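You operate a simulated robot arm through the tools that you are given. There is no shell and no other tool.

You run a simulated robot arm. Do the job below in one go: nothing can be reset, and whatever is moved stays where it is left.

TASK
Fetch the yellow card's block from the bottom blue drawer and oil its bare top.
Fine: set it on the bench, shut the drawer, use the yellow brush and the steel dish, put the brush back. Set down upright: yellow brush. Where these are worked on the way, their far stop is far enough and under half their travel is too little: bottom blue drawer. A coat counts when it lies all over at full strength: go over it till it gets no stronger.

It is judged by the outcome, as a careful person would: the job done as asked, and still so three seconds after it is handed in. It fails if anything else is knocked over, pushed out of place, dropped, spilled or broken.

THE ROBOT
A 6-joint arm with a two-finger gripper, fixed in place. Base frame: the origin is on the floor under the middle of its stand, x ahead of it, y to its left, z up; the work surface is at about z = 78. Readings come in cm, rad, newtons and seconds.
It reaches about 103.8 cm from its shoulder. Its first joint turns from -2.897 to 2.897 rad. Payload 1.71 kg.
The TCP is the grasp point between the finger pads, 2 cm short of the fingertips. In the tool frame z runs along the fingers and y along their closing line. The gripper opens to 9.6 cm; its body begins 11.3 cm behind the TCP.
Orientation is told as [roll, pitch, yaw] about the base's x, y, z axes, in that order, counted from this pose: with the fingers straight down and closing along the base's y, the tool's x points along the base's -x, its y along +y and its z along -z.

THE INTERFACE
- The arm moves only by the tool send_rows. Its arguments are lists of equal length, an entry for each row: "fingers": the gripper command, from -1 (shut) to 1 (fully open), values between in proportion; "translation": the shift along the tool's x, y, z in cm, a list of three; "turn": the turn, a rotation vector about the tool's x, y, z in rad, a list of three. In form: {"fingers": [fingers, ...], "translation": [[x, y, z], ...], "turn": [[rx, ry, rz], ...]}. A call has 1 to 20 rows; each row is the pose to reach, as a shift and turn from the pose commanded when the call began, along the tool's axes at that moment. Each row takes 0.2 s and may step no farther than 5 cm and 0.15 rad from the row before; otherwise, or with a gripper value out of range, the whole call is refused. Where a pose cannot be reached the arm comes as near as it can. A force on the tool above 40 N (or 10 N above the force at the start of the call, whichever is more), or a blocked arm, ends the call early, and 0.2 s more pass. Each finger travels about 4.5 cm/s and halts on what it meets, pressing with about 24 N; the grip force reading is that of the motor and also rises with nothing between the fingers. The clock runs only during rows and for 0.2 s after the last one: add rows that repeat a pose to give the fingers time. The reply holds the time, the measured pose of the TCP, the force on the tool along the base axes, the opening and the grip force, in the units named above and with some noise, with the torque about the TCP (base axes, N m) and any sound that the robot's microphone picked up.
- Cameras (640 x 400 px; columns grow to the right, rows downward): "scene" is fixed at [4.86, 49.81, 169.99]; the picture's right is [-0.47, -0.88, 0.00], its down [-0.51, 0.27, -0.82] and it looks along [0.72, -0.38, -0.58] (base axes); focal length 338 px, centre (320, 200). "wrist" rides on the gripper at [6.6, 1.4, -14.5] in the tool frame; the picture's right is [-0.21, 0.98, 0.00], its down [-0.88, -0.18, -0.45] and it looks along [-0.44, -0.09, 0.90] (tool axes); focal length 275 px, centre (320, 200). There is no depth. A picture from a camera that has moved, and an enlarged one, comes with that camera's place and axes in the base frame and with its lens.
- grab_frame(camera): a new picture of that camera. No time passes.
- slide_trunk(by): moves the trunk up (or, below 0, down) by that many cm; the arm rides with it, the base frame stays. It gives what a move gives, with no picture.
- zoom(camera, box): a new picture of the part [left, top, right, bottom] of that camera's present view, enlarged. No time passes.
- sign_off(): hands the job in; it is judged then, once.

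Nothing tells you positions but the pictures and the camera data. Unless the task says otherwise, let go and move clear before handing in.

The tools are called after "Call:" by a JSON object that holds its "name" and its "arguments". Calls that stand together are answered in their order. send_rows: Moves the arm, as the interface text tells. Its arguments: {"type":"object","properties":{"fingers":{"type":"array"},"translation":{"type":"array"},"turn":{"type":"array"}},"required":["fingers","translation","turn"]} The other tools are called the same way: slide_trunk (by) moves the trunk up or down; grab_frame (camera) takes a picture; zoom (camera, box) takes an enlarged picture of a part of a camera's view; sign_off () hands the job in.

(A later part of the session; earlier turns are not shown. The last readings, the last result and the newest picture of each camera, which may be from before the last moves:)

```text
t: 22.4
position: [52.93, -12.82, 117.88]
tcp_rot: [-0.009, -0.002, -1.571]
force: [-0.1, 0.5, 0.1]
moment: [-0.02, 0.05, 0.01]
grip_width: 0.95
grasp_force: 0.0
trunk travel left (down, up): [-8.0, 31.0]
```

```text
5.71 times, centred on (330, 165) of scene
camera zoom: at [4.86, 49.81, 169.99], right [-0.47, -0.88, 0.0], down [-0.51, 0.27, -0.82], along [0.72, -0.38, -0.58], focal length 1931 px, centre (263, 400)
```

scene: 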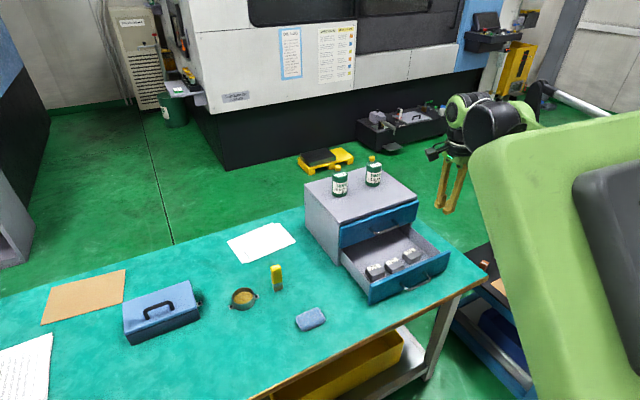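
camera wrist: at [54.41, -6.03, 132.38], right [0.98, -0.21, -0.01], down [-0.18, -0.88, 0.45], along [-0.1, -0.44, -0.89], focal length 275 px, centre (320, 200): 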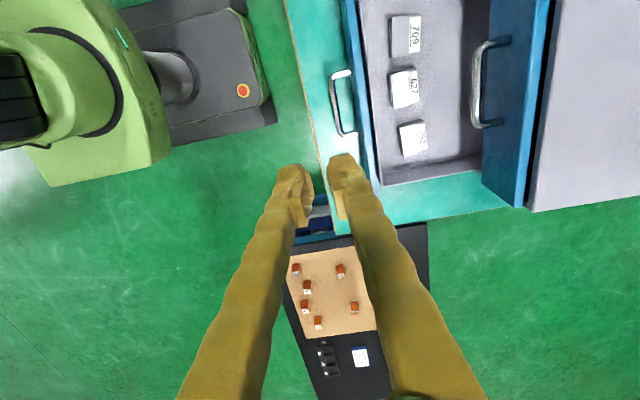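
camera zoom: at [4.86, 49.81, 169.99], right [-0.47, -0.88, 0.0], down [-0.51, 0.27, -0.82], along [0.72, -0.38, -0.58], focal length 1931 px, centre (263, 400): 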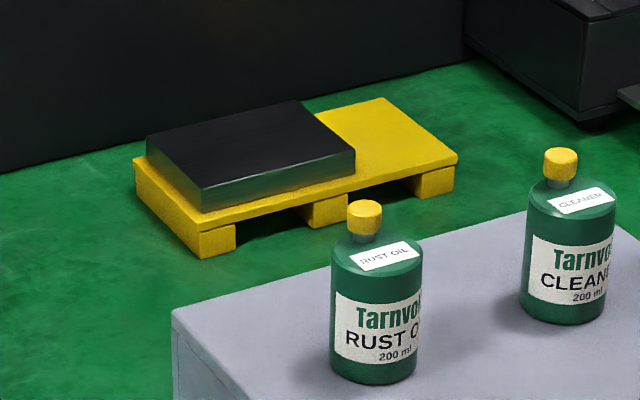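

The cards are small plates with coloured edges: green on the machine shelf, blue on the black table. The yellow one must be out of this view, so I'll pan the wrist camera, starting with the right.

Call:
{"name": "send_rows", "arguments": {"fingers": [-0.8, -0.8, -0.8, -0.8, -0.8, -0.8], "translation": [[0, 0, -2], [0, 0, -4], [0, 0, -6], [0, 0, -8], [0, 0, -10], [0, 0, -10]], "turn": [[0, -0.14, 0], [0, -0.28, 0], [0, -0.42, 0], [0, -0.56, 0], [0, -0.7, 0], [0, -0.7, 0]]}}

Call:
{"name": "grab_frame", "arguments": {"camera": "wrist"}}

```text
t: 23.8
position: [53.09, -12.83, 128.16]
tcp_rot: [-0.008, -0.702, -1.564]
force: [0.0, 0.2, 0.1]
moment: [0.0, 0.04, 0.02]
grip_width: 0.97
grasp_force: 0.0
trunk travel left (down, up): [-8.0, 31.0]
```

```text
taken
camera wrist: at [54.46, 1.66, 134.92], right [0.98, -0.16, 0.13], down [-0.18, -0.38, 0.91], along [-0.1, -0.91, -0.4], focal length 275 px, centre (320, 200)
```

wrist: 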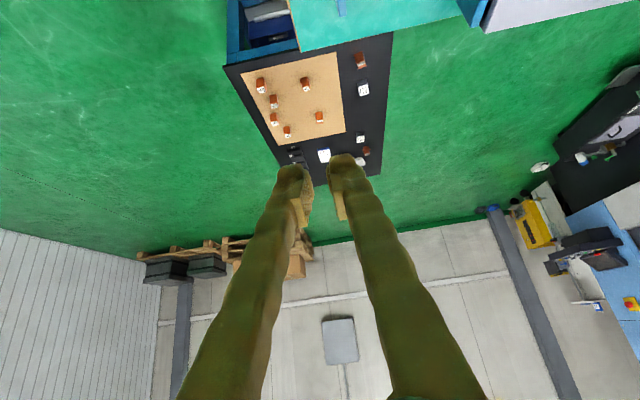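

Call:
{"name": "zoom", "arguments": {"camera": "wrist", "box": [220, 20, 400, 190]}}

Call:
{"name": "zoom", "arguments": {"camera": "wrist", "box": [480, 60, 640, 320]}}

Call:
{"name": "zoom", "arguments": {"camera": "wrist", "box": [120, 210, 400, 400]}}

```text
2.35 times, centred on (310, 105) of wrist
camera zoom: at [54.46, 1.66, 134.92], right [0.98, -0.16, 0.13], down [-0.18, -0.38, 0.91], along [-0.1, -0.91, -0.4], focal length 648 px, centre (344, 424)
```

zoom: 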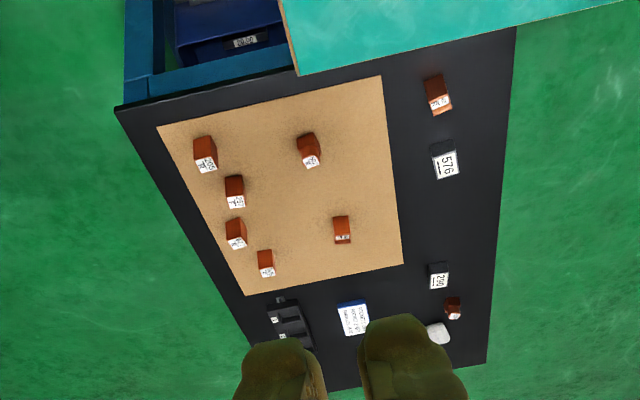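

```text
1.54 times, centred on (560, 190) of wrist
camera zoom: at [54.46, 1.66, 134.92], right [0.98, -0.16, 0.13], down [-0.18, -0.38, 0.91], along [-0.1, -0.91, -0.4], focal length 424 px, centre (-49, 215)
```

zoom: 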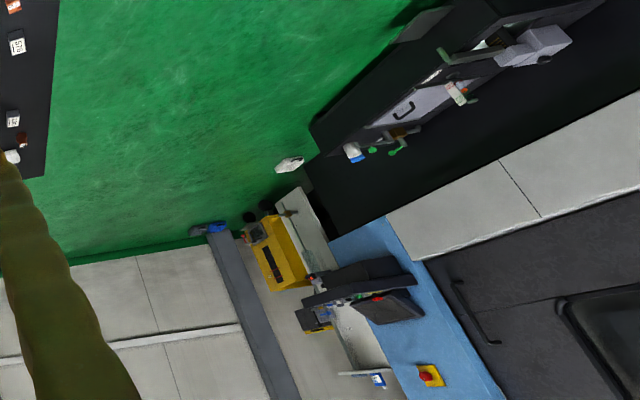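

```text
2.11 times, centred on (260, 305) of wrist
camera zoom: at [54.46, 1.66, 134.92], right [0.98, -0.16, 0.13], down [-0.18, -0.38, 0.91], along [-0.1, -0.91, -0.4], focal length 580 px, centre (446, -21)
```

zoom: 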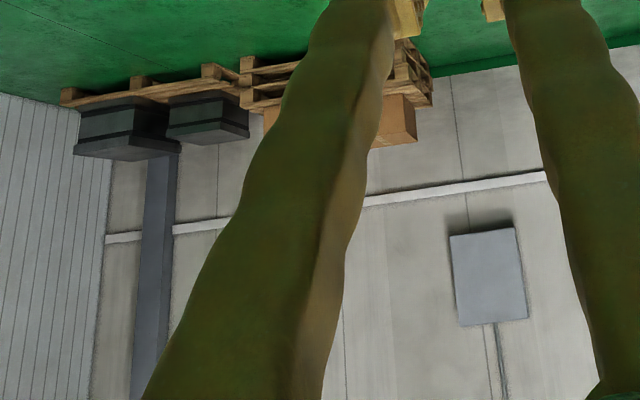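

No yellow card on the right. I'll level the tool and swing round to look left.

Call:
{"name": "send_rows", "arguments": {"fingers": [-0.8, -0.8, -0.8, -0.8, -0.8, -0.8], "translation": [[0, 0, 0], [0, 0, 0], [0, 0, 0], [0, 0, 0], [0, 0, 0], [0, 0, 0]], "turn": [[0, 0.14, 0], [0, 0.28, 0], [0, 0.42, 0], [0, 0.56, 0], [0, 0.7, 0], [0, 0.7, 0]]}}

Call:
{"name": "send_rows", "arguments": {"fingers": [-0.8, -0.8, -0.8, -0.8, -0.8, -0.8, -0.8, -0.8, -0.8, -0.8, -0.8, -0.8, -0.8, -0.8, -0.8, -0.8, -0.8, -0.8, -0.8, -0.8], "translation": [[1.5, 0, 0], [3, 0, 0], [4.5, 0, 0], [6, 0, 0], [7.5, 0, 0], [9, 0, 0], [10.5, 0, 0], [12, 0, 0], [13.5, 0, 0], [15, 0, 0], [16.5, 0, 0], [18, 0, 0], [19.5, 0, 0], [21, 0, 0], [22.5, 0, 0], [24, 0, 0], [25.5, 0, 0], [27, 0, 0], [28.5, 0, 0], [30, 0, 0]], "turn": [[0, 0, -0.13], [0, 0, -0.26], [0, 0, -0.39], [0, 0, -0.52], [0, 0, -0.65], [0, 0, -0.78], [0, 0, -0.91], [0, 0, -1.04], [0, 0, -1.17], [0, 0, -1.3], [0, 0, -1.43], [0, 0, -1.56], [0, 0, -1.69], [0, 0, -1.82], [0, 0, -1.95], [0, 0, -2.08], [0, 0, -2.21], [0, 0, -2.34], [0, 0, -2.47], [0, 0, -2.6]]}}

Call:
{"name": "grab_frame", "arguments": {"camera": "wrist"}}

```text
t: 25.1
position: [52.98, -12.98, 127.98]
tcp_rot: [-0.007, 0.002, -1.571]
force: [0.0, -0.2, 0.3]
moment: [0.0, 0.05, 0.02]
grip_width: 0.96
grasp_force: 0.0
trunk travel left (down, up): [-8.0, 31.0]
```

```text
t: 29.4
position: [53.06, 17.01, 128.03]
tcp_rot: [0.006, 0.004, 1.03]
force: [0.5, -0.5, -0.4]
moment: [0.04, 0.02, 0.0]
grip_width: 0.93
grasp_force: 0.0
trunk travel left (down, up): [-8.0, 31.0]
```

```text
taken
camera wrist: at [48.55, 12.4, 142.49], right [-0.73, 0.68, 0.01], down [0.61, 0.66, 0.44], along [0.3, 0.33, -0.9], focal length 275 px, centre (320, 200)
```

wrist: 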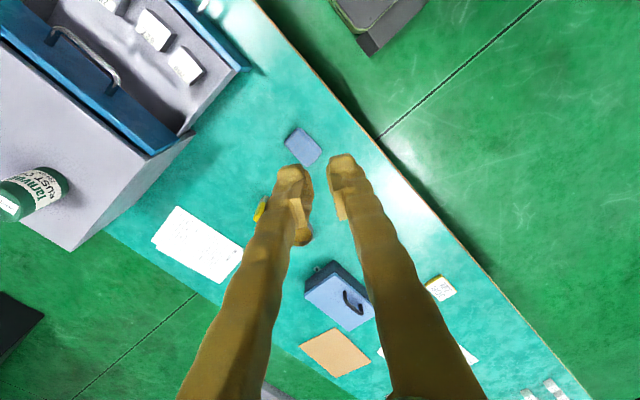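

There is a yellow-edged card on the bench at the left. I'll read it.

Call:
{"name": "zoom", "arguments": {"camera": "wrist", "box": [405, 260, 475, 316]}}

Call:
{"name": "zoom", "arguments": {"camera": "wrist", "box": [500, 340, 600, 400]}}

Call:
{"name": "zoom", "arguments": {"camera": "wrist", "box": [240, 110, 400, 340]}}

```text
7.14 times, centred on (440, 288) of wrist
camera zoom: at [48.55, 12.4, 142.49], right [-0.73, 0.68, 0.01], down [0.61, 0.66, 0.44], along [0.3, 0.33, -0.9], focal length 1966 px, centre (-537, -429)
```

zoom: 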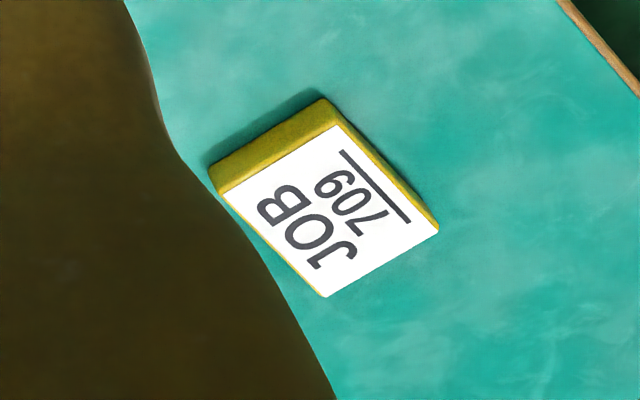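

```text
6.40 times, centred on (550, 370) of wrist
camera zoom: at [48.55, 12.4, 142.49], right [-0.73, 0.68, 0.01], down [0.61, 0.66, 0.44], along [0.3, 0.33, -0.9], focal length 1762 px, centre (-1152, -888)
```

zoom: 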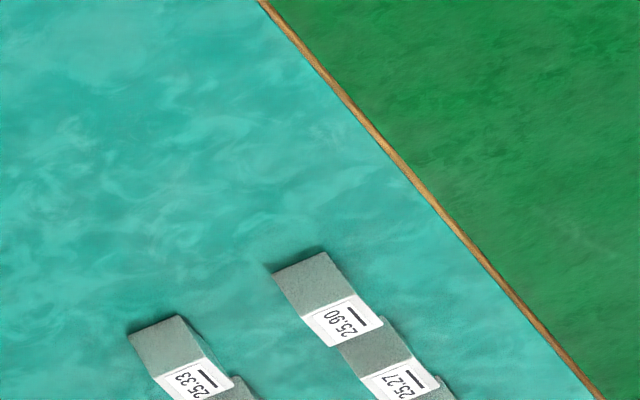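

```text
1.74 times, centred on (320, 225) of wrist
camera zoom: at [48.55, 12.4, 142.49], right [-0.73, 0.68, 0.01], down [0.61, 0.66, 0.44], along [0.3, 0.33, -0.9], focal length 479 px, centre (320, 156)
```

zoom: 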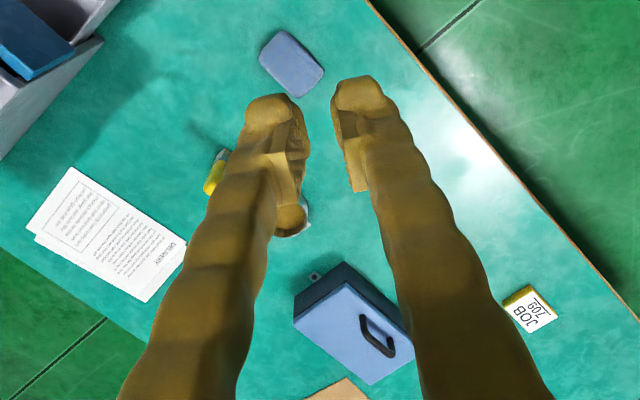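

The yellow card reads "JOB 709", so the target is the leftmost block, 709, near (67.7, -5.3). I'll go back over the drawer for a close look.

Call:
{"name": "send_rows", "arguments": {"fingers": [-0.8, -0.8, -0.8, -0.8, -0.8, -0.8, -0.8, -0.8, -0.8, -0.8, -0.8, -0.6, -0.4, -0.2, 0, 0.2, 0.4, 0.4, 0.4, 0.4], "translation": [[0.58, -1.2, 1], [1.15, -2.41, 2], [1.73, -3.61, 3], [2.31, -4.82, 4], [2.88, -6.02, 5], [3.46, -7.23, 6], [4.04, -8.43, 7], [4.62, -9.64, 8], [5.19, -10.84, 9], [5.77, -12.05, 10], [6.35, -13.25, 11], [6.92, -14.46, 12], [7.5, -15.66, 13], [8.08, -16.87, 14], [8.65, -18.07, 15], [9.23, -19.28, 16], [9.81, -20.48, 17], [10.38, -21.69, 18], [10.96, -22.89, 19], [11.54, -24.1, 20]], "turn": [[0, 0, 0.13], [0, 0, 0.26], [0, 0, 0.39], [0, 0, 0.52], [0, 0, 0.65], [0, 0, 0.78], [0, 0, 0.91], [0, 0, 1.04], [0, 0, 1.17], [0, 0, 1.3], [0, 0, 1.43], [0, 0, 1.56], [0, 0, 1.69], [0, 0, 1.82], [0, 0, 1.95], [0, 0, 2.08], [0, 0, 2.21], [0, 0, 2.34], [0, 0, 2.47], [0, 0, 2.6]]}}

Call:
{"name": "grab_frame", "arguments": {"camera": "wrist"}}

Call:
{"name": "grab_frame", "arguments": {"camera": "scene"}}

```text
t: 33.5
position: [67.49, -5.3, 107.75]
tcp_rot: [-0.009, 0.0, -1.573]
force: [0.2, 0.0, 0.0]
moment: [-0.01, 0.0, 0.01]
grip_width: 6.73
grasp_force: 0.1
trunk travel left (down, up): [-8.0, 31.0]
```

```text
taken
camera wrist: at [68.91, 1.53, 122.29], right [0.98, -0.21, -0.01], down [-0.18, -0.88, 0.45], along [-0.1, -0.44, -0.89], focal length 275 px, centre (320, 200)
```

wrist: 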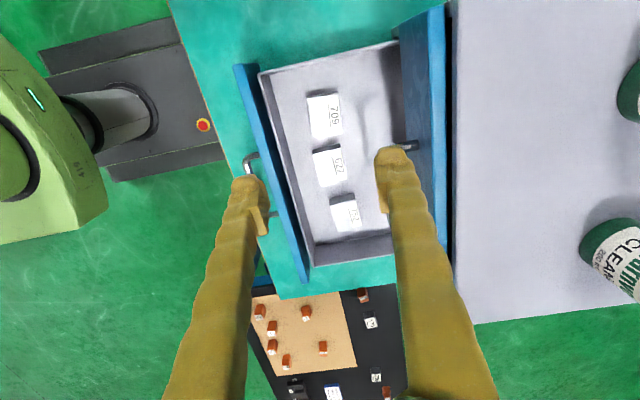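

```text
taken
```

scene: 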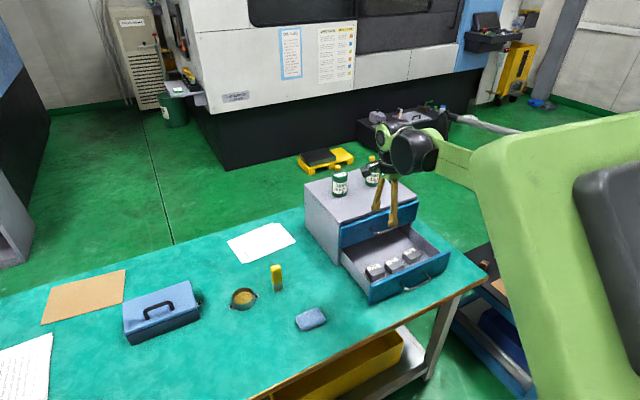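

Call:
{"name": "zoom", "arguments": {"camera": "wrist", "box": [230, 50, 430, 270]}}

Call:
{"name": "zoom", "arguments": {"camera": "wrist", "box": [280, 70, 380, 150]}}

```text
1.82 times, centred on (330, 160) of wrist
camera zoom: at [68.91, 1.53, 122.29], right [0.98, -0.21, -0.01], down [-0.18, -0.88, 0.45], along [-0.1, -0.44, -0.89], focal length 500 px, centre (302, 273)
```

zoom: 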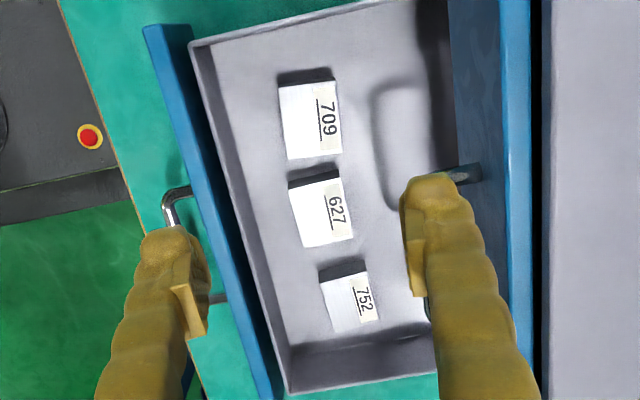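

```text
5.00 times, centred on (330, 110) of wrist
camera zoom: at [68.91, 1.53, 122.29], right [0.98, -0.21, -0.01], down [-0.18, -0.88, 0.45], along [-0.1, -0.44, -0.89], focal length 1376 px, centre (270, 650)
```

zoom: 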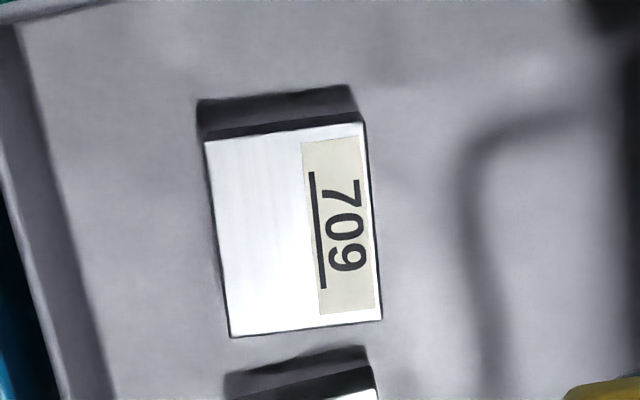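

Call:
{"name": "zoom", "arguments": {"camera": "scene", "box": [355, 240, 435, 290]}}

Call:
{"name": "zoom", "arguments": {"camera": "scene", "box": [360, 160, 440, 240]}}

```text
8.00 times, centred on (395, 265) of scene
camera zoom: at [4.86, 49.81, 169.99], right [-0.47, -0.88, 0.0], down [-0.51, 0.27, -0.82], along [0.72, -0.38, -0.58], focal length 2703 px, centre (-280, -320)
```

zoom: 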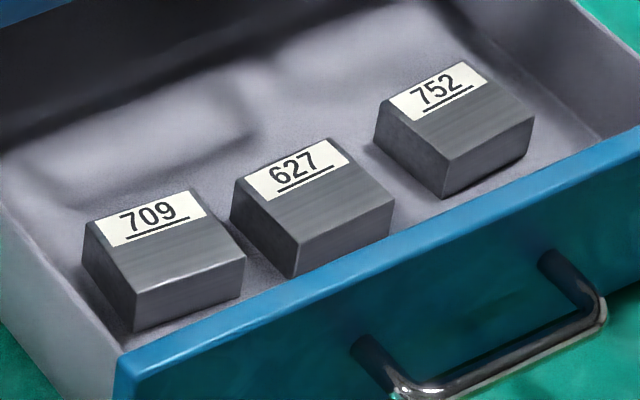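

```text
5.00 times, centred on (400, 200) of scene
camera zoom: at [4.86, 49.81, 169.99], right [-0.47, -0.88, 0.0], down [-0.51, 0.27, -0.82], along [0.72, -0.38, -0.58], focal length 1690 px, centre (-80, 200)
```

zoom: 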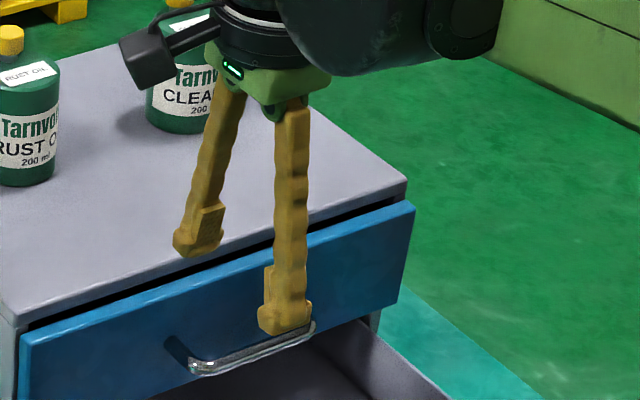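

Block 709 is about 4.4 × 5.5 × 2.5 cm, centred near (67.85, -5.3) with its top at z≈82.6 and turned about -5°. I'll align the gripper and start going down.

Call:
{"name": "send_rows", "arguments": {"fingers": [0.4, 0.4, 0.4, 0.4, 0.4, 0.4], "translation": [[0.2, 0.36, 0], [0.2, 0.36, 4], [0.2, 0.36, 8], [0.2, 0.36, 11], [0.2, 0.36, 14], [0.2, 0.36, 14]], "turn": [[0, 0, 0.095], [0, 0, 0.095], [0, 0, 0.095], [0, 0, 0.095], [0, 0, 0.095], [0, 0, 0.095]]}}

Call:
{"name": "grab_frame", "arguments": {"camera": "wrist"}}

Call:
{"name": "zoom", "arguments": {"camera": "scene", "box": [340, 180, 460, 300]}}

```text
t: 35.0
position: [67.85, -5.04, 93.88]
tcp_rot: [-0.006, -0.002, -1.668]
force: [0.0, 1.1, -0.2]
moment: [-0.03, 0.01, 0.0]
grip_width: 6.74
grasp_force: 0.0
trunk travel left (down, up): [-8.0, 31.0]
```

```text
taken
camera wrist: at [69.93, 1.57, 108.48], right [0.95, -0.3, -0.01], down [-0.26, -0.85, 0.45], along [-0.14, -0.42, -0.89], focal length 275 px, centre (320, 200)
```

wrist: 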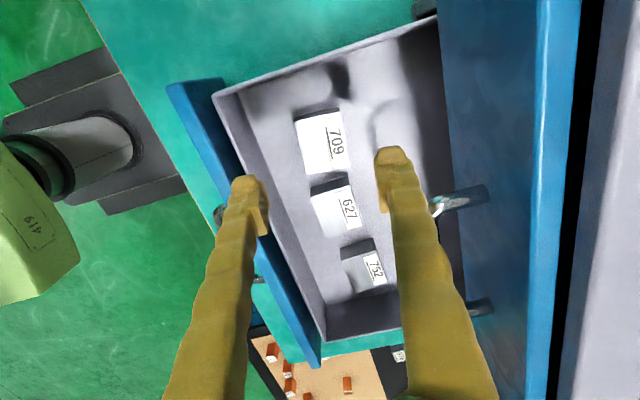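

```text
3.33 times, centred on (400, 240) of scene
camera zoom: at [4.86, 49.81, 169.99], right [-0.47, -0.88, 0.0], down [-0.51, 0.27, -0.82], along [0.72, -0.38, -0.58], focal length 1126 px, centre (53, 67)
```

zoom: 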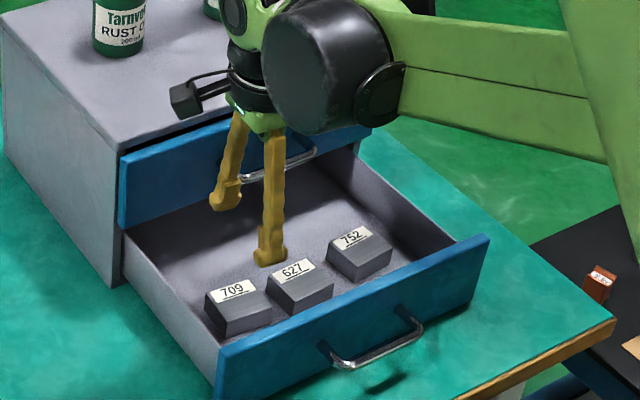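

Alignment looks right and it is clear of the top handle. I'll continue down in steps.

Call:
{"name": "send_rows", "arguments": {"fingers": [0.4, 0.4, 0.4, 0.4], "translation": [[0, 0, 2.5], [0, 0, 5], [0, 0, 7.5], [0, 0, 7.5]], "turn": [[0, 0, 0], [0, 0, 0], [0, 0, 0], [0, 0, 0]]}}

Call:
{"name": "grab_frame", "arguments": {"camera": "wrist"}}

Call:
{"name": "zoom", "arguments": {"camera": "scene", "box": [340, 180, 460, 300]}}

```text
t: 36.0
position: [67.71, -5.02, 86.33]
tcp_rot: [-0.007, -0.003, -1.667]
force: [-0.8, -1.2, -0.8]
moment: [0.0, 0.0, -0.03]
grip_width: 6.72
grasp_force: 0.1
trunk travel left (down, up): [-8.0, 31.0]
```

```text
taken
camera wrist: at [69.71, 1.42, 100.84], right [0.95, -0.3, -0.01], down [-0.26, -0.85, 0.45], along [-0.14, -0.42, -0.89], focal length 275 px, centre (320, 200)
```

wrist: 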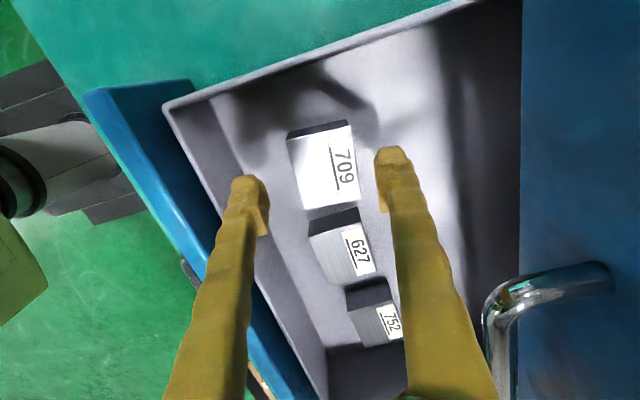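

```text
3.33 times, centred on (400, 240) of scene
camera zoom: at [4.86, 49.81, 169.99], right [-0.47, -0.88, 0.0], down [-0.51, 0.27, -0.82], along [0.72, -0.38, -0.58], focal length 1126 px, centre (53, 67)
```

zoom: 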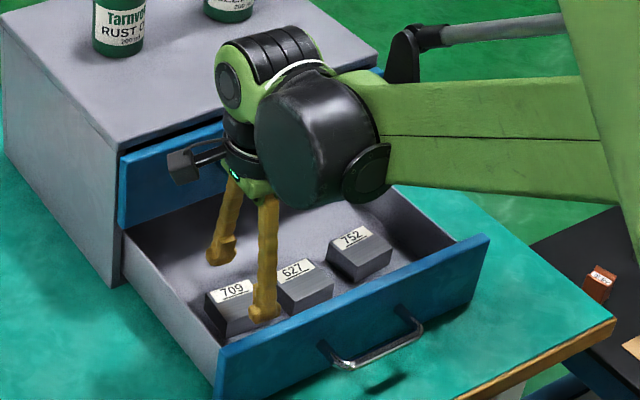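

The block centre reads (67.9, -4.9), matching the TCP. I'll go down to grip height.

Call:
{"name": "send_rows", "arguments": {"fingers": [0.4, 0.4, 0.4, 0.4], "translation": [[0, 0.1, 2], [0, 0.1, 3.2], [0, 0.1, 4], [0, 0.1, 4]], "turn": [[0, 0, 0], [0, 0, 0], [0, 0, 0], [0, 0, 0]]}}

Call:
{"name": "grab_frame", "arguments": {"camera": "wrist"}}

Call:
{"name": "zoom", "arguments": {"camera": "scene", "box": [350, 200, 450, 300]}}

```text
t: 37.0
position: [67.71, -5.07, 82.42]
tcp_rot: [-0.008, -0.001, -1.666]
force: [0.2, -0.1, -1.3]
moment: [0.02, 0.03, -0.03]
grip_width: 6.72
grasp_force: 0.1
trunk travel left (down, up): [-8.0, 31.0]
```

```text
taken
camera wrist: at [69.77, 1.54, 96.9], right [0.95, -0.3, -0.01], down [-0.26, -0.85, 0.45], along [-0.14, -0.42, -0.89], focal length 275 px, centre (320, 200)
```

wrist: 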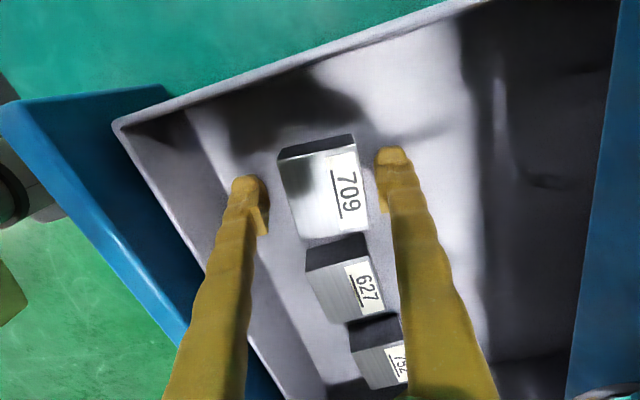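

```text
4.00 times, centred on (400, 250) of scene
camera zoom: at [4.86, 49.81, 169.99], right [-0.47, -0.88, 0.0], down [-0.51, 0.27, -0.82], along [0.72, -0.38, -0.58], focal length 1352 px, centre (0, 0)
```

zoom: 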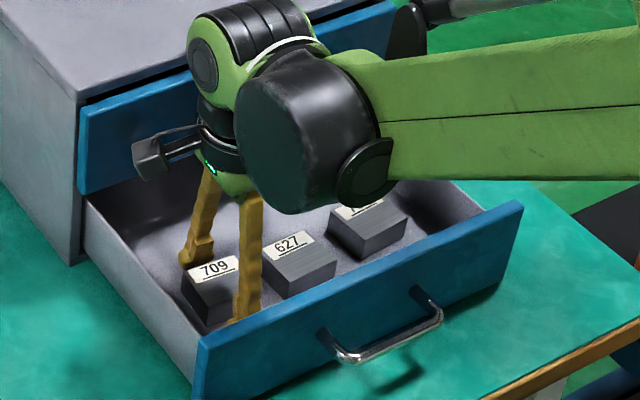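

Both fingers straddle block 709. I'll close on it.

Call:
{"name": "send_rows", "arguments": {"fingers": [0.2, 0.05, -0.1, -0.3, -0.6, -1, -1], "translation": [[0, 0, 0], [0, 0, 0], [0, 0, 0], [0, 0, 0], [0, 0, 0], [0, 0, 0], [0, 0, 0]], "turn": [[0, 0, 0], [0, 0, 0], [0, 0, 0], [0, 0, 0], [0, 0, 0], [0, 0, 0], [0, 0, 0]]}}

Call:
{"name": "grab_frame", "arguments": {"camera": "wrist"}}

```text
t: 38.5
position: [67.69, -5.04, 82.45]
tcp_rot: [-0.007, -0.002, -1.669]
force: [-1.1, -0.2, -0.1]
moment: [-0.04, -0.03, 0.03]
grip_width: 4.42
grasp_force: 23.8
trunk travel left (down, up): [-8.0, 31.0]
```

```text
taken
camera wrist: at [69.77, 1.54, 96.92], right [0.95, -0.3, -0.01], down [-0.26, -0.85, 0.45], along [-0.14, -0.42, -0.89], focal length 275 px, centre (320, 200)
```

wrist: 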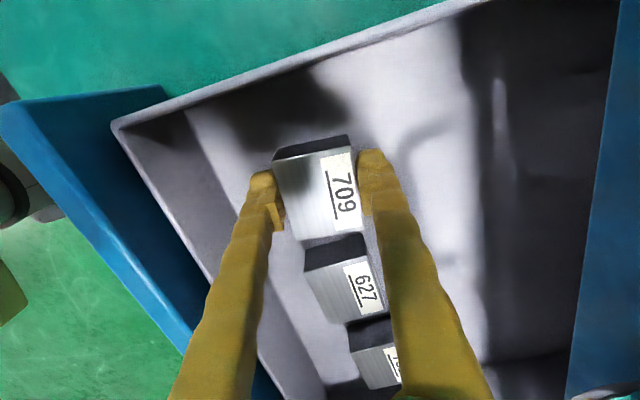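

Gripped at 4.42 cm. I'll lift straight up.

Call:
{"name": "send_rows", "arguments": {"fingers": [-1, -1, -1, -1, -1, -1, -1, -1], "translation": [[0, 0, -1], [0, 0, -3], [0, 0, -6], [0, 0, -9], [0, 0, -12], [0, 0, -15], [0, 0, -18], [0, 0, -18]], "turn": [[0, 0, 0], [0, 0, 0], [0, 0, 0], [0, 0, 0], [0, 0, 0], [0, 0, 0], [0, 0, 0], [0, 0, 0]]}}

Call:
{"name": "grab_frame", "arguments": {"camera": "wrist"}}

Call:
{"name": "grab_frame", "arguments": {"camera": "scene"}}

```text
t: 40.4
position: [67.99, -4.94, 100.3]
tcp_rot: [-0.007, -0.001, -1.667]
force: [-0.9, 0.5, -5.0]
moment: [0.02, 0.0, 0.03]
grip_width: 4.43
grasp_force: 24.0
trunk travel left (down, up): [-8.0, 31.0]
```

```text
taken
camera wrist: at [70.01, 1.64, 114.87], right [0.95, -0.3, -0.01], down [-0.26, -0.85, 0.45], along [-0.14, -0.42, -0.89], focal length 275 px, centre (320, 200)
```

wrist: 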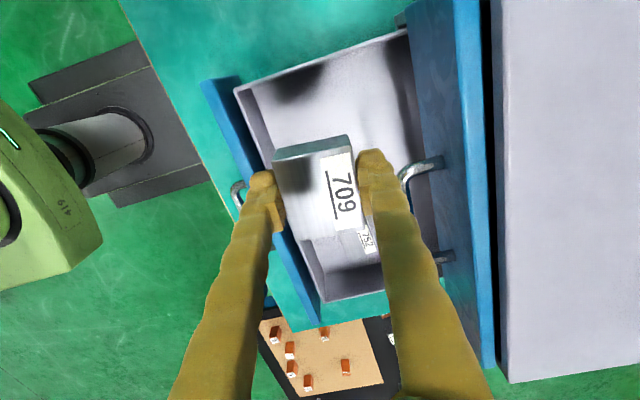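

```text
taken
```

scene: 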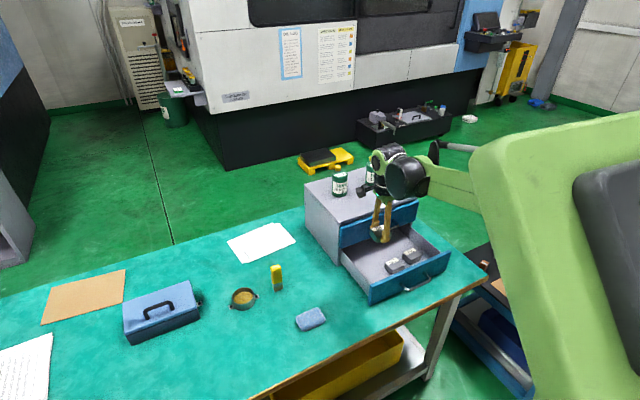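

Block 709 is held securely. I'll carry it left to a free spot near the dish, around (66, 36), squaring it to the bench on the way.

Call:
{"name": "send_rows", "arguments": {"fingers": [-1, -1, -1, -1, -1, -1, -1, -1, -1, -1, -1, -1], "translation": [[3.4, -0.49, -0.5], [6.8, -0.99, -0.5], [10.1, -1.48, -0.5], [13.5, -1.97, -0.5], [16.9, -2.47, -0.5], [20.3, -2.96, -0.5], [23.6, -3.45, -0.5], [27, -3.95, -0.5], [30.4, -4.44, -0.5], [33.8, -4.93, -0.5], [37.1, -5.43, -0.5], [40.5, -5.92, -0.5]], "turn": [[0, 0, -0.008], [0, 0, -0.016], [0, 0, -0.024], [0, 0, -0.032], [0, 0, -0.04], [0, 0, -0.048], [0, 0, -0.056], [0, 0, -0.064], [0, 0, -0.072], [0, 0, -0.08], [0, 0, -0.088], [0, 0, -0.096]]}}

Call:
{"name": "grab_frame", "arguments": {"camera": "wrist"}}

Call:
{"name": "grab_frame", "arguments": {"camera": "scene"}}

```text
t: 43.0
position: [65.73, 35.81, 100.81]
tcp_rot: [-0.006, 0.0, -1.571]
force: [-0.4, -0.1, -4.6]
moment: [0.07, -0.03, -0.05]
grip_width: 4.42
grasp_force: 24.1
trunk travel left (down, up): [-8.0, 31.0]
```

```text
taken
camera wrist: at [67.24, 42.51, 115.34], right [0.98, -0.21, -0.01], down [-0.18, -0.88, 0.45], along [-0.1, -0.43, -0.9], focal length 275 px, centre (320, 200)
```

wrist: 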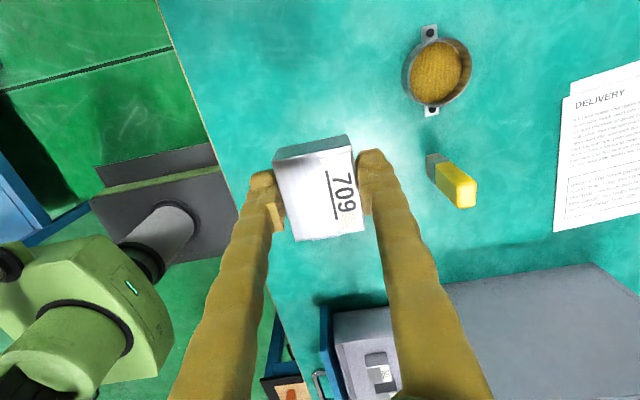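

```text
taken
```

scene: 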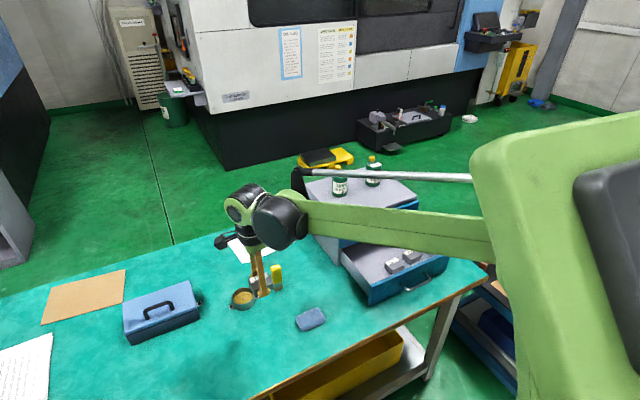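

The spot below is clear of the sponge, dish and brush. I'll lower the block.

Call:
{"name": "send_rows", "arguments": {"fingers": [-1, -1, -1, -1, -1, -1, -1], "translation": [[0, 0, 3.5], [0, 0, 7], [0, 0, 10.5], [0, 0, 14], [0, 0, 16.5], [0, 0, 18.5], [0, 0, 18.5]], "turn": [[0, 0, 0], [0, 0, 0], [0, 0, 0], [0, 0, 0], [0, 0, 0], [0, 0, 0], [0, 0, 0]]}}

Call:
{"name": "grab_frame", "arguments": {"camera": "wrist"}}

Call:
{"name": "zoom", "arguments": {"camera": "scene", "box": [200, 220, 340, 340]}}

```text
t: 44.5
position: [65.69, 35.94, 82.37]
tcp_rot: [-0.008, 0.001, -1.571]
force: [0.2, 0.3, -4.9]
moment: [0.01, 0.01, 0.01]
grip_width: 4.41
grasp_force: 24.5
trunk travel left (down, up): [-8.0, 31.0]
```

```text
taken
camera wrist: at [67.17, 42.5, 96.85], right [0.98, -0.21, -0.01], down [-0.18, -0.88, 0.45], along [-0.1, -0.44, -0.89], focal length 275 px, centre (320, 200)
```

wrist: 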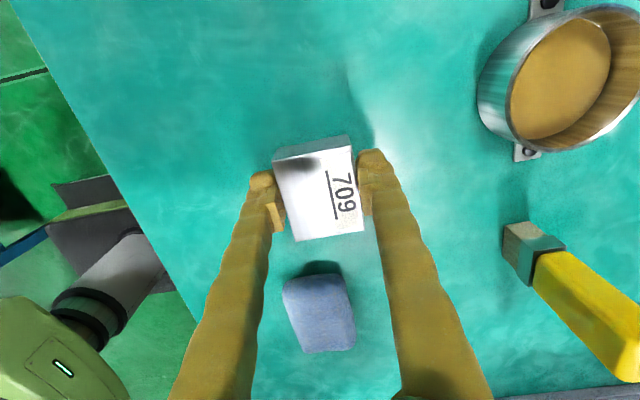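

```text
3.33 times, centred on (270, 280) of scene
camera zoom: at [4.86, 49.81, 169.99], right [-0.47, -0.88, 0.0], down [-0.51, 0.27, -0.82], along [0.72, -0.38, -0.58], focal length 1126 px, centre (487, -67)
```

zoom: 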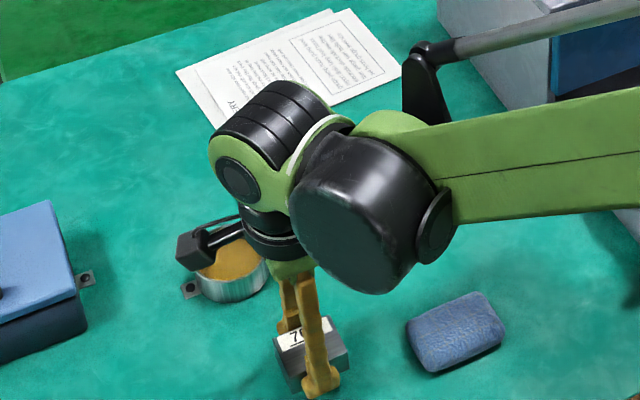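

Call:
{"name": "send_rows", "arguments": {"fingers": [-1, -1, -1, -1], "translation": [[0, 0, 0.8], [0, 0, 1.3], [0, 0, 1.6], [0, 0, 1.6]], "turn": [[0, 0, 0], [0, 0, 0], [0, 0, 0], [0, 0, 0]]}}

Call:
{"name": "zoom", "arguments": {"camera": "scene", "box": [270, 290, 330, 350]}}

```text
t: 45.5
position: [65.68, 35.84, 80.61]
tcp_rot: [-0.006, -0.002, -1.572]
force: [0.0, 0.5, -5.3]
moment: [0.04, -0.05, -0.01]
grip_width: 4.45
grasp_force: 24.4
trunk travel left (down, up): [-8.0, 31.0]
```

```text
6.67 times, centred on (300, 320) of scene
camera zoom: at [4.86, 49.81, 169.99], right [-0.47, -0.88, 0.0], down [-0.51, 0.27, -0.82], along [0.72, -0.38, -0.58], focal length 2253 px, centre (453, -600)
```

zoom: 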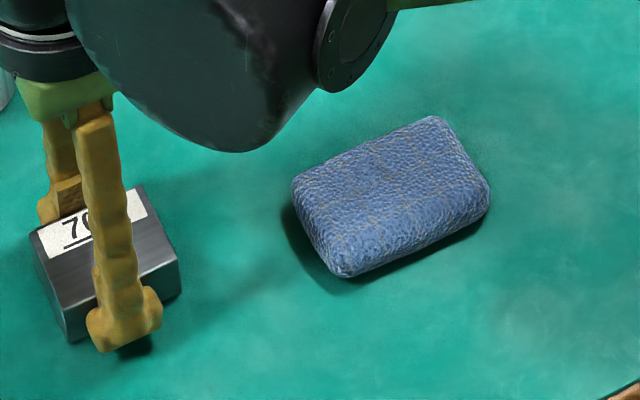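

Call:
{"name": "send_rows", "arguments": {"fingers": [-1, -1], "translation": [[0, 0, 0.2], [0, 0, 0.2]], "turn": [[0, 0, 0], [0, 0, 0]]}}

Call:
{"name": "send_rows", "arguments": {"fingers": [-1, -1], "translation": [[0, 0, 0.15], [0, 0, 0.15]], "turn": [[0, 0, 0], [0, 0, 0]]}}

```text
t: 46.1
position: [65.69, 35.74, 80.47]
tcp_rot: [-0.007, -0.001, -1.572]
force: [-1.2, 0.3, -5.5]
moment: [0.01, 0.01, 0.01]
grip_width: 4.45
grasp_force: 23.6
trunk travel left (down, up): [-8.0, 31.0]
```

```text
t: 46.8
position: [65.69, 35.67, 80.41]
tcp_rot: [-0.006, 0.0, -1.571]
force: [1.9, 1.9, 3.3]
moment: [-0.2, -0.2, 0.1]
grip_width: 4.43
grasp_force: 23.8
trunk travel left (down, up): [-8.0, 31.0]
```

The block touches the bench (force flipped to +3 N). I'll release it gently and rise.

Call:
{"name": "send_rows", "arguments": {"fingers": [-0.05, 0.05, 0.2, 0.4, 0.5, 0.5], "translation": [[0, 0, 0], [0, 0, 0], [0, 0, 0], [0, 0, 0], [0, 0, 0], [0, 0, 0]], "turn": [[0, 0, 0], [0, 0, 0], [0, 0, 0], [0, 0, 0], [0, 0, 0], [0, 0, 0]]}}

Call:
{"name": "grab_frame", "arguments": {"camera": "wrist"}}

```text
t: 48.1
position: [65.72, 35.75, 80.41]
tcp_rot: [-0.007, 0.0, -1.57]
force: [-0.1, -0.1, -1.1]
moment: [0.01, -0.03, 0.01]
grip_width: 7.19
grasp_force: 0.0
trunk travel left (down, up): [-8.0, 31.0]
```

```text
taken
camera wrist: at [67.16, 42.51, 94.93], right [0.98, -0.21, -0.01], down [-0.18, -0.88, 0.45], along [-0.1, -0.44, -0.9], focal length 275 px, centre (320, 200)
```

wrist: 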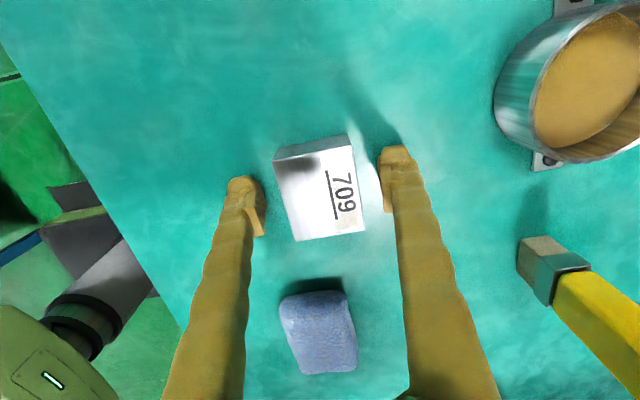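

The block stands on the bench. I'll rise and go back to the drawer to shut it.

Call:
{"name": "send_rows", "arguments": {"fingers": [0.5, 0.5, 0.5, 0.5, 0.5, 0.3, 0, -0.2, -0.3, -0.3, -0.3, -0.3, -0.3, -0.3, -0.3, -0.3, -0.3], "translation": [[0, 0, -3], [0, 0, -7.5], [0, 0, -12], [0, 0, -17], [0, 0, -22], [-4.43, -1.88, -22], [-8.86, -3.76, -22], [-13.3, -5.64, -22], [-17.7, -7.5, -22], [-22.1, -9.4, -22], [-26.6, -11.3, -22], [-31, -13.2, -22], [-35.4, -15, -22], [-39.9, -16.9, -22], [-44.3, -18.8, -22], [-48.7, -20.7, -22], [-48.7, -20.7, -22]], "turn": [[0, 0, 0], [0, 0, 0], [0, 0, 0], [0, 0, 0], [0, 0, 0], [0, 0, 0], [0, 0, 0], [0, 0, 0], [0, 0, 0], [0, 0, 0], [0, 0, 0], [0, 0, 0], [0, 0, 0], [0, 0, 0], [0, 0, 0], [0, 0, 0], [0, 0, 0]]}}

Call:
{"name": "grab_frame", "arguments": {"camera": "scene"}}

Call:
{"name": "zoom", "arguments": {"camera": "scene", "box": [210, 240, 350, 350]}}

```text
t: 51.8
position: [45.05, -12.75, 102.63]
tcp_rot: [-0.006, 0.0, -1.572]
force: [-0.4, 0.2, 0.9]
moment: [-0.02, 0.0, -0.01]
grip_width: 3.37
grasp_force: 0.0
trunk travel left (down, up): [-8.0, 31.0]
```

```text
taken
```

scene: 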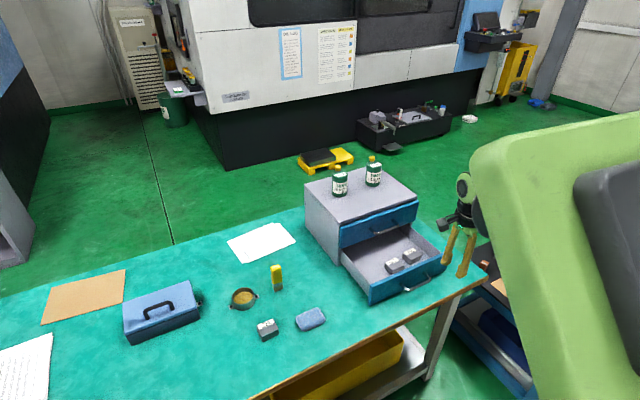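

```text
3.64 times, centred on (280, 295) of scene
camera zoom: at [4.86, 49.81, 169.99], right [-0.47, -0.88, 0.0], down [-0.51, 0.27, -0.82], along [0.72, -0.38, -0.58], focal length 1229 px, centre (466, -146)
```

zoom: 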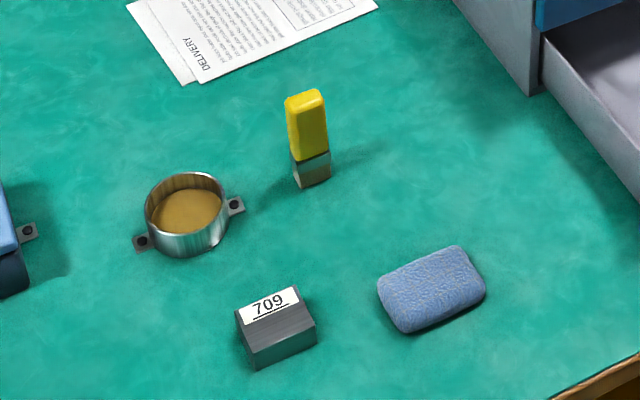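

Block 709 sits neatly beside the dish. Next I'll tilt and come down in front of the drawer handle again.

Call:
{"name": "send_rows", "arguments": {"fingers": [-0.3, -0.3, -0.3, -0.3, -0.3, -0.3, -0.3, -0.3, -0.3], "translation": [[-0.03, -0.23, 1.5], [-0.06, -0.46, 3], [-0.1, -0.7, 4.5], [-0.13, -0.93, 6], [-0.16, -1.16, 7.5], [-0.2, -1.4, 9], [-0.23, -1.62, 10.5], [-0.25, -1.85, 12], [-0.25, -1.85, 12]], "turn": [[-0.125, 0, 0], [-0.25, 0, 0], [-0.375, 0, 0], [-0.5, 0, 0], [-0.625, 0, 0], [-0.75, 0, 0], [-0.875, 0, 0], [-1.0, 0, 0], [-1.0, 0, 0]]}}

Call:
{"name": "grab_frame", "arguments": {"camera": "wrist"}}

Call:
{"name": "zoom", "arguments": {"camera": "scene", "box": [350, 210, 490, 310]}}

```text
t: 53.8
position: [43.56, -13.17, 90.41]
tcp_rot: [0.994, -0.003, -1.57]
force: [-0.7, 0.8, -0.5]
moment: [0.0, 0.0, -0.02]
grip_width: 3.37
grasp_force: 0.0
trunk travel left (down, up): [-8.0, 31.0]
```

```text
taken
camera wrist: at [32.01, -6.34, 99.62], right [0.53, -0.21, 0.82], down [-0.47, -0.88, 0.09], along [0.7, -0.44, -0.56], focal length 275 px, centre (320, 200)
```

wrist: 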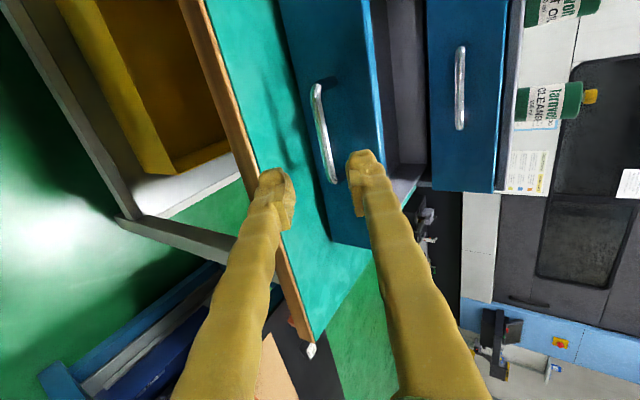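

```text
4.00 times, centred on (420, 260) of scene
camera zoom: at [4.86, 49.81, 169.99], right [-0.47, -0.88, 0.0], down [-0.51, 0.27, -0.82], along [0.72, -0.38, -0.58], focal length 1352 px, centre (-80, -40)
```

zoom: 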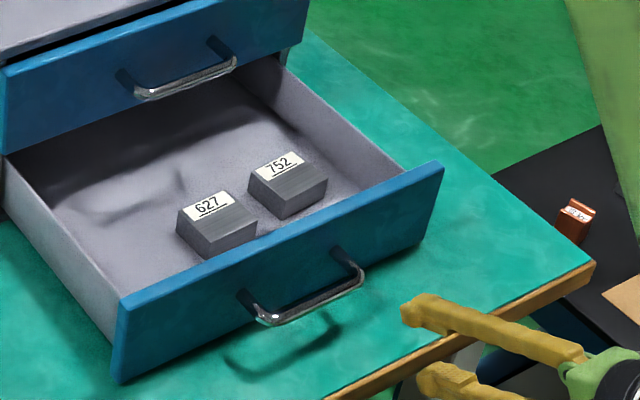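

The bar is now near (54.2, -13, 84.2). I'll advance and check before gripping.

Call:
{"name": "send_rows", "arguments": {"fingers": [-0.3, -0.3, -0.3, -0.3, -0.3], "translation": [[0.15, 0.5, 3], [0.15, 0.55, 6], [0.15, 0.55, 9], [0.15, 0.55, 12.2], [0.15, 0.55, 12.2]], "turn": [[0, 0, 0], [0, 0, 0], [0, 0, 0], [0, 0, 0], [0, 0, 0]]}}

Call:
{"name": "zoom", "arguments": {"camera": "wrist", "box": [220, 80, 420, 280]}}

Call:
{"name": "zoom", "arguments": {"camera": "scene", "box": [350, 210, 490, 310]}}

```text
t: 55.0
position: [53.88, -12.89, 84.19]
tcp_rot: [0.994, 0.0, -1.572]
force: [0.0, 0.3, 0.4]
moment: [0.02, 0.01, 0.02]
grip_width: 3.37
grasp_force: 0.0
trunk travel left (down, up): [-8.0, 31.0]
```

```text
2.00 times, centred on (320, 180) of wrist
camera zoom: at [42.42, -6.16, 93.35], right [0.53, -0.21, 0.82], down [-0.47, -0.88, 0.09], along [0.7, -0.44, -0.57], focal length 551 px, centre (320, 240)
```

zoom: 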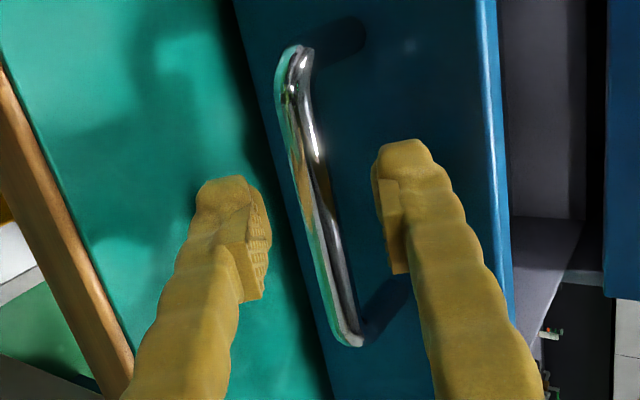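

```text
4.00 times, centred on (420, 260) of scene
camera zoom: at [4.86, 49.81, 169.99], right [-0.47, -0.88, 0.0], down [-0.51, 0.27, -0.82], along [0.72, -0.38, -0.58], focal length 1352 px, centre (-80, -40)
```

zoom: 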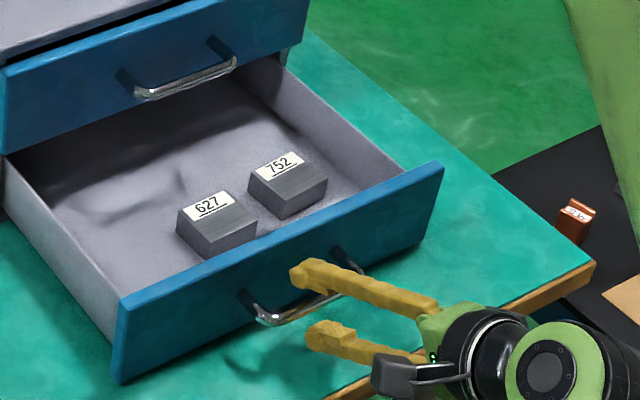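

Same good geometry as before. I'll grip the bar and then push the drawer in at a steady pace.

Call:
{"name": "send_rows", "arguments": {"fingers": [-0.5, -0.7, -0.85, -1, -1], "translation": [[0, 0, 0], [0, 0, 0], [0, 0, 0], [0, 0, 0], [0, 0, 0]], "turn": [[0, 0, 0], [0, 0, 0], [0, 0, 0], [0, 0, 0], [0, 0, 0]]}}

Call:
{"name": "send_rows", "arguments": {"fingers": [-1, -1, -1, -1, -1, -1, -1, -1, -1, -1, -1, -1, -1, -1, -1, -1, -1, -1, -1], "translation": [[0, 0.27, 0.42], [0, 0.82, 1.26], [0, 1.36, 2.1], [0, 1.91, 2.93], [0, 2.45, 3.77], [0, 3.0, 4.61], [0, 3.54, 5.45], [0, 4.09, 6.29], [0, 4.63, 7.12], [0, 5.18, 7.96], [0, 5.72, 8.8], [0, 6.27, 9.64], [0, 6.81, 10.48], [0, 7.36, 11.31], [0, 7.9, 12.15], [0, 8.45, 12.99], [0, 8.99, 13.83], [0, 9.27, 14.25], [0, 9.27, 14.25]], "turn": [[0, 0, 0], [0, 0, 0], [0, 0, 0], [0, 0, 0], [0, 0, 0], [0, 0, 0], [0, 0, 0], [0, 0, 0], [0, 0, 0], [0, 0, 0], [0, 0, 0], [0, 0, 0], [0, 0, 0], [0, 0, 0], [0, 0, 0], [0, 0, 0], [0, 0, 0], [0, 0, 0], [0, 0, 0]]}}

Call:
{"name": "zoom", "arguments": {"camera": "scene", "box": [320, 180, 460, 290]}}

```text
t: 56.1
position: [53.83, -12.85, 84.2]
tcp_rot: [0.992, 0.0, -1.572]
force: [0.4, -0.3, -3.0]
moment: [-0.38, 0.0, 0.27]
grip_width: 0.98
grasp_force: 35.0
trunk travel left (down, up): [-8.0, 31.0]
```

```text
t: 60.1
position: [70.77, -12.68, 84.33]
tcp_rot: [0.994, 0.0, -1.57]
force: [0.2, -0.5, 0.0]
moment: [0.01, -0.03, 0.02]
grip_width: 0.0
grasp_force: 29.7
trunk travel left (down, up): [-8.0, 31.0]
```

```text
3.64 times, centred on (390, 235) of scene
camera zoom: at [4.86, 49.81, 169.99], right [-0.47, -0.88, 0.0], down [-0.51, 0.27, -0.82], along [0.72, -0.38, -0.58], focal length 1229 px, centre (66, 73)
```

zoom: 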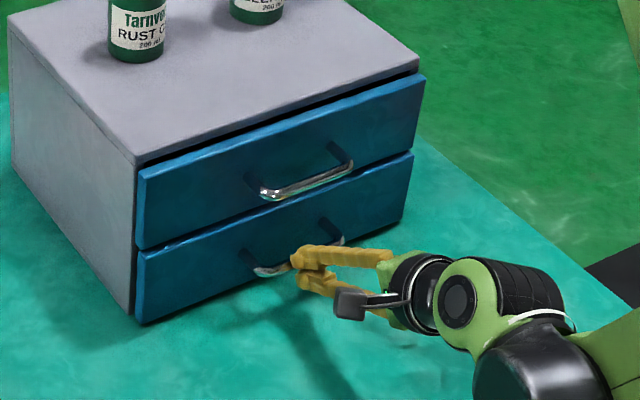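

The drawer looks nearly shut and the fingers slipped to the bar's front. I'll check from the wrist.

Call:
{"name": "grab_frame", "arguments": {"camera": "wrist"}}

Call:
{"name": "zoom", "arguments": {"camera": "scene", "box": [330, 200, 420, 280]}}

```text
taken
camera wrist: at [59.39, -6.06, 93.42], right [0.53, -0.21, 0.82], down [-0.47, -0.88, 0.09], along [0.7, -0.44, -0.57], focal length 275 px, centre (320, 200)
```

wrist: 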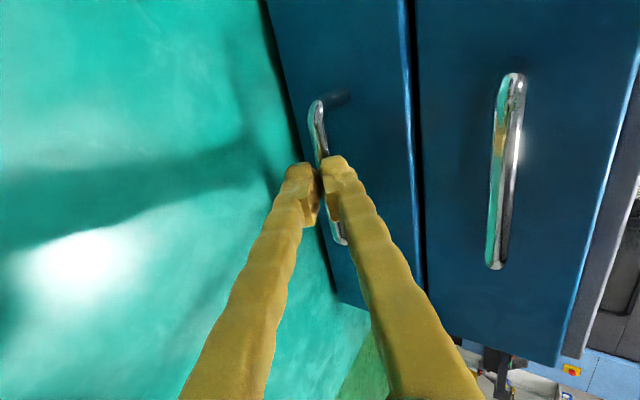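

```text
5.00 times, centred on (375, 240) of scene
camera zoom: at [4.86, 49.81, 169.99], right [-0.47, -0.88, 0.0], down [-0.51, 0.27, -0.82], along [0.72, -0.38, -0.58], focal length 1690 px, centre (45, 0)
```

zoom: 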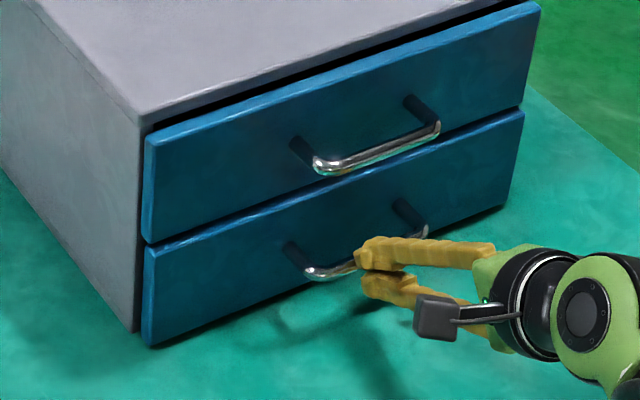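

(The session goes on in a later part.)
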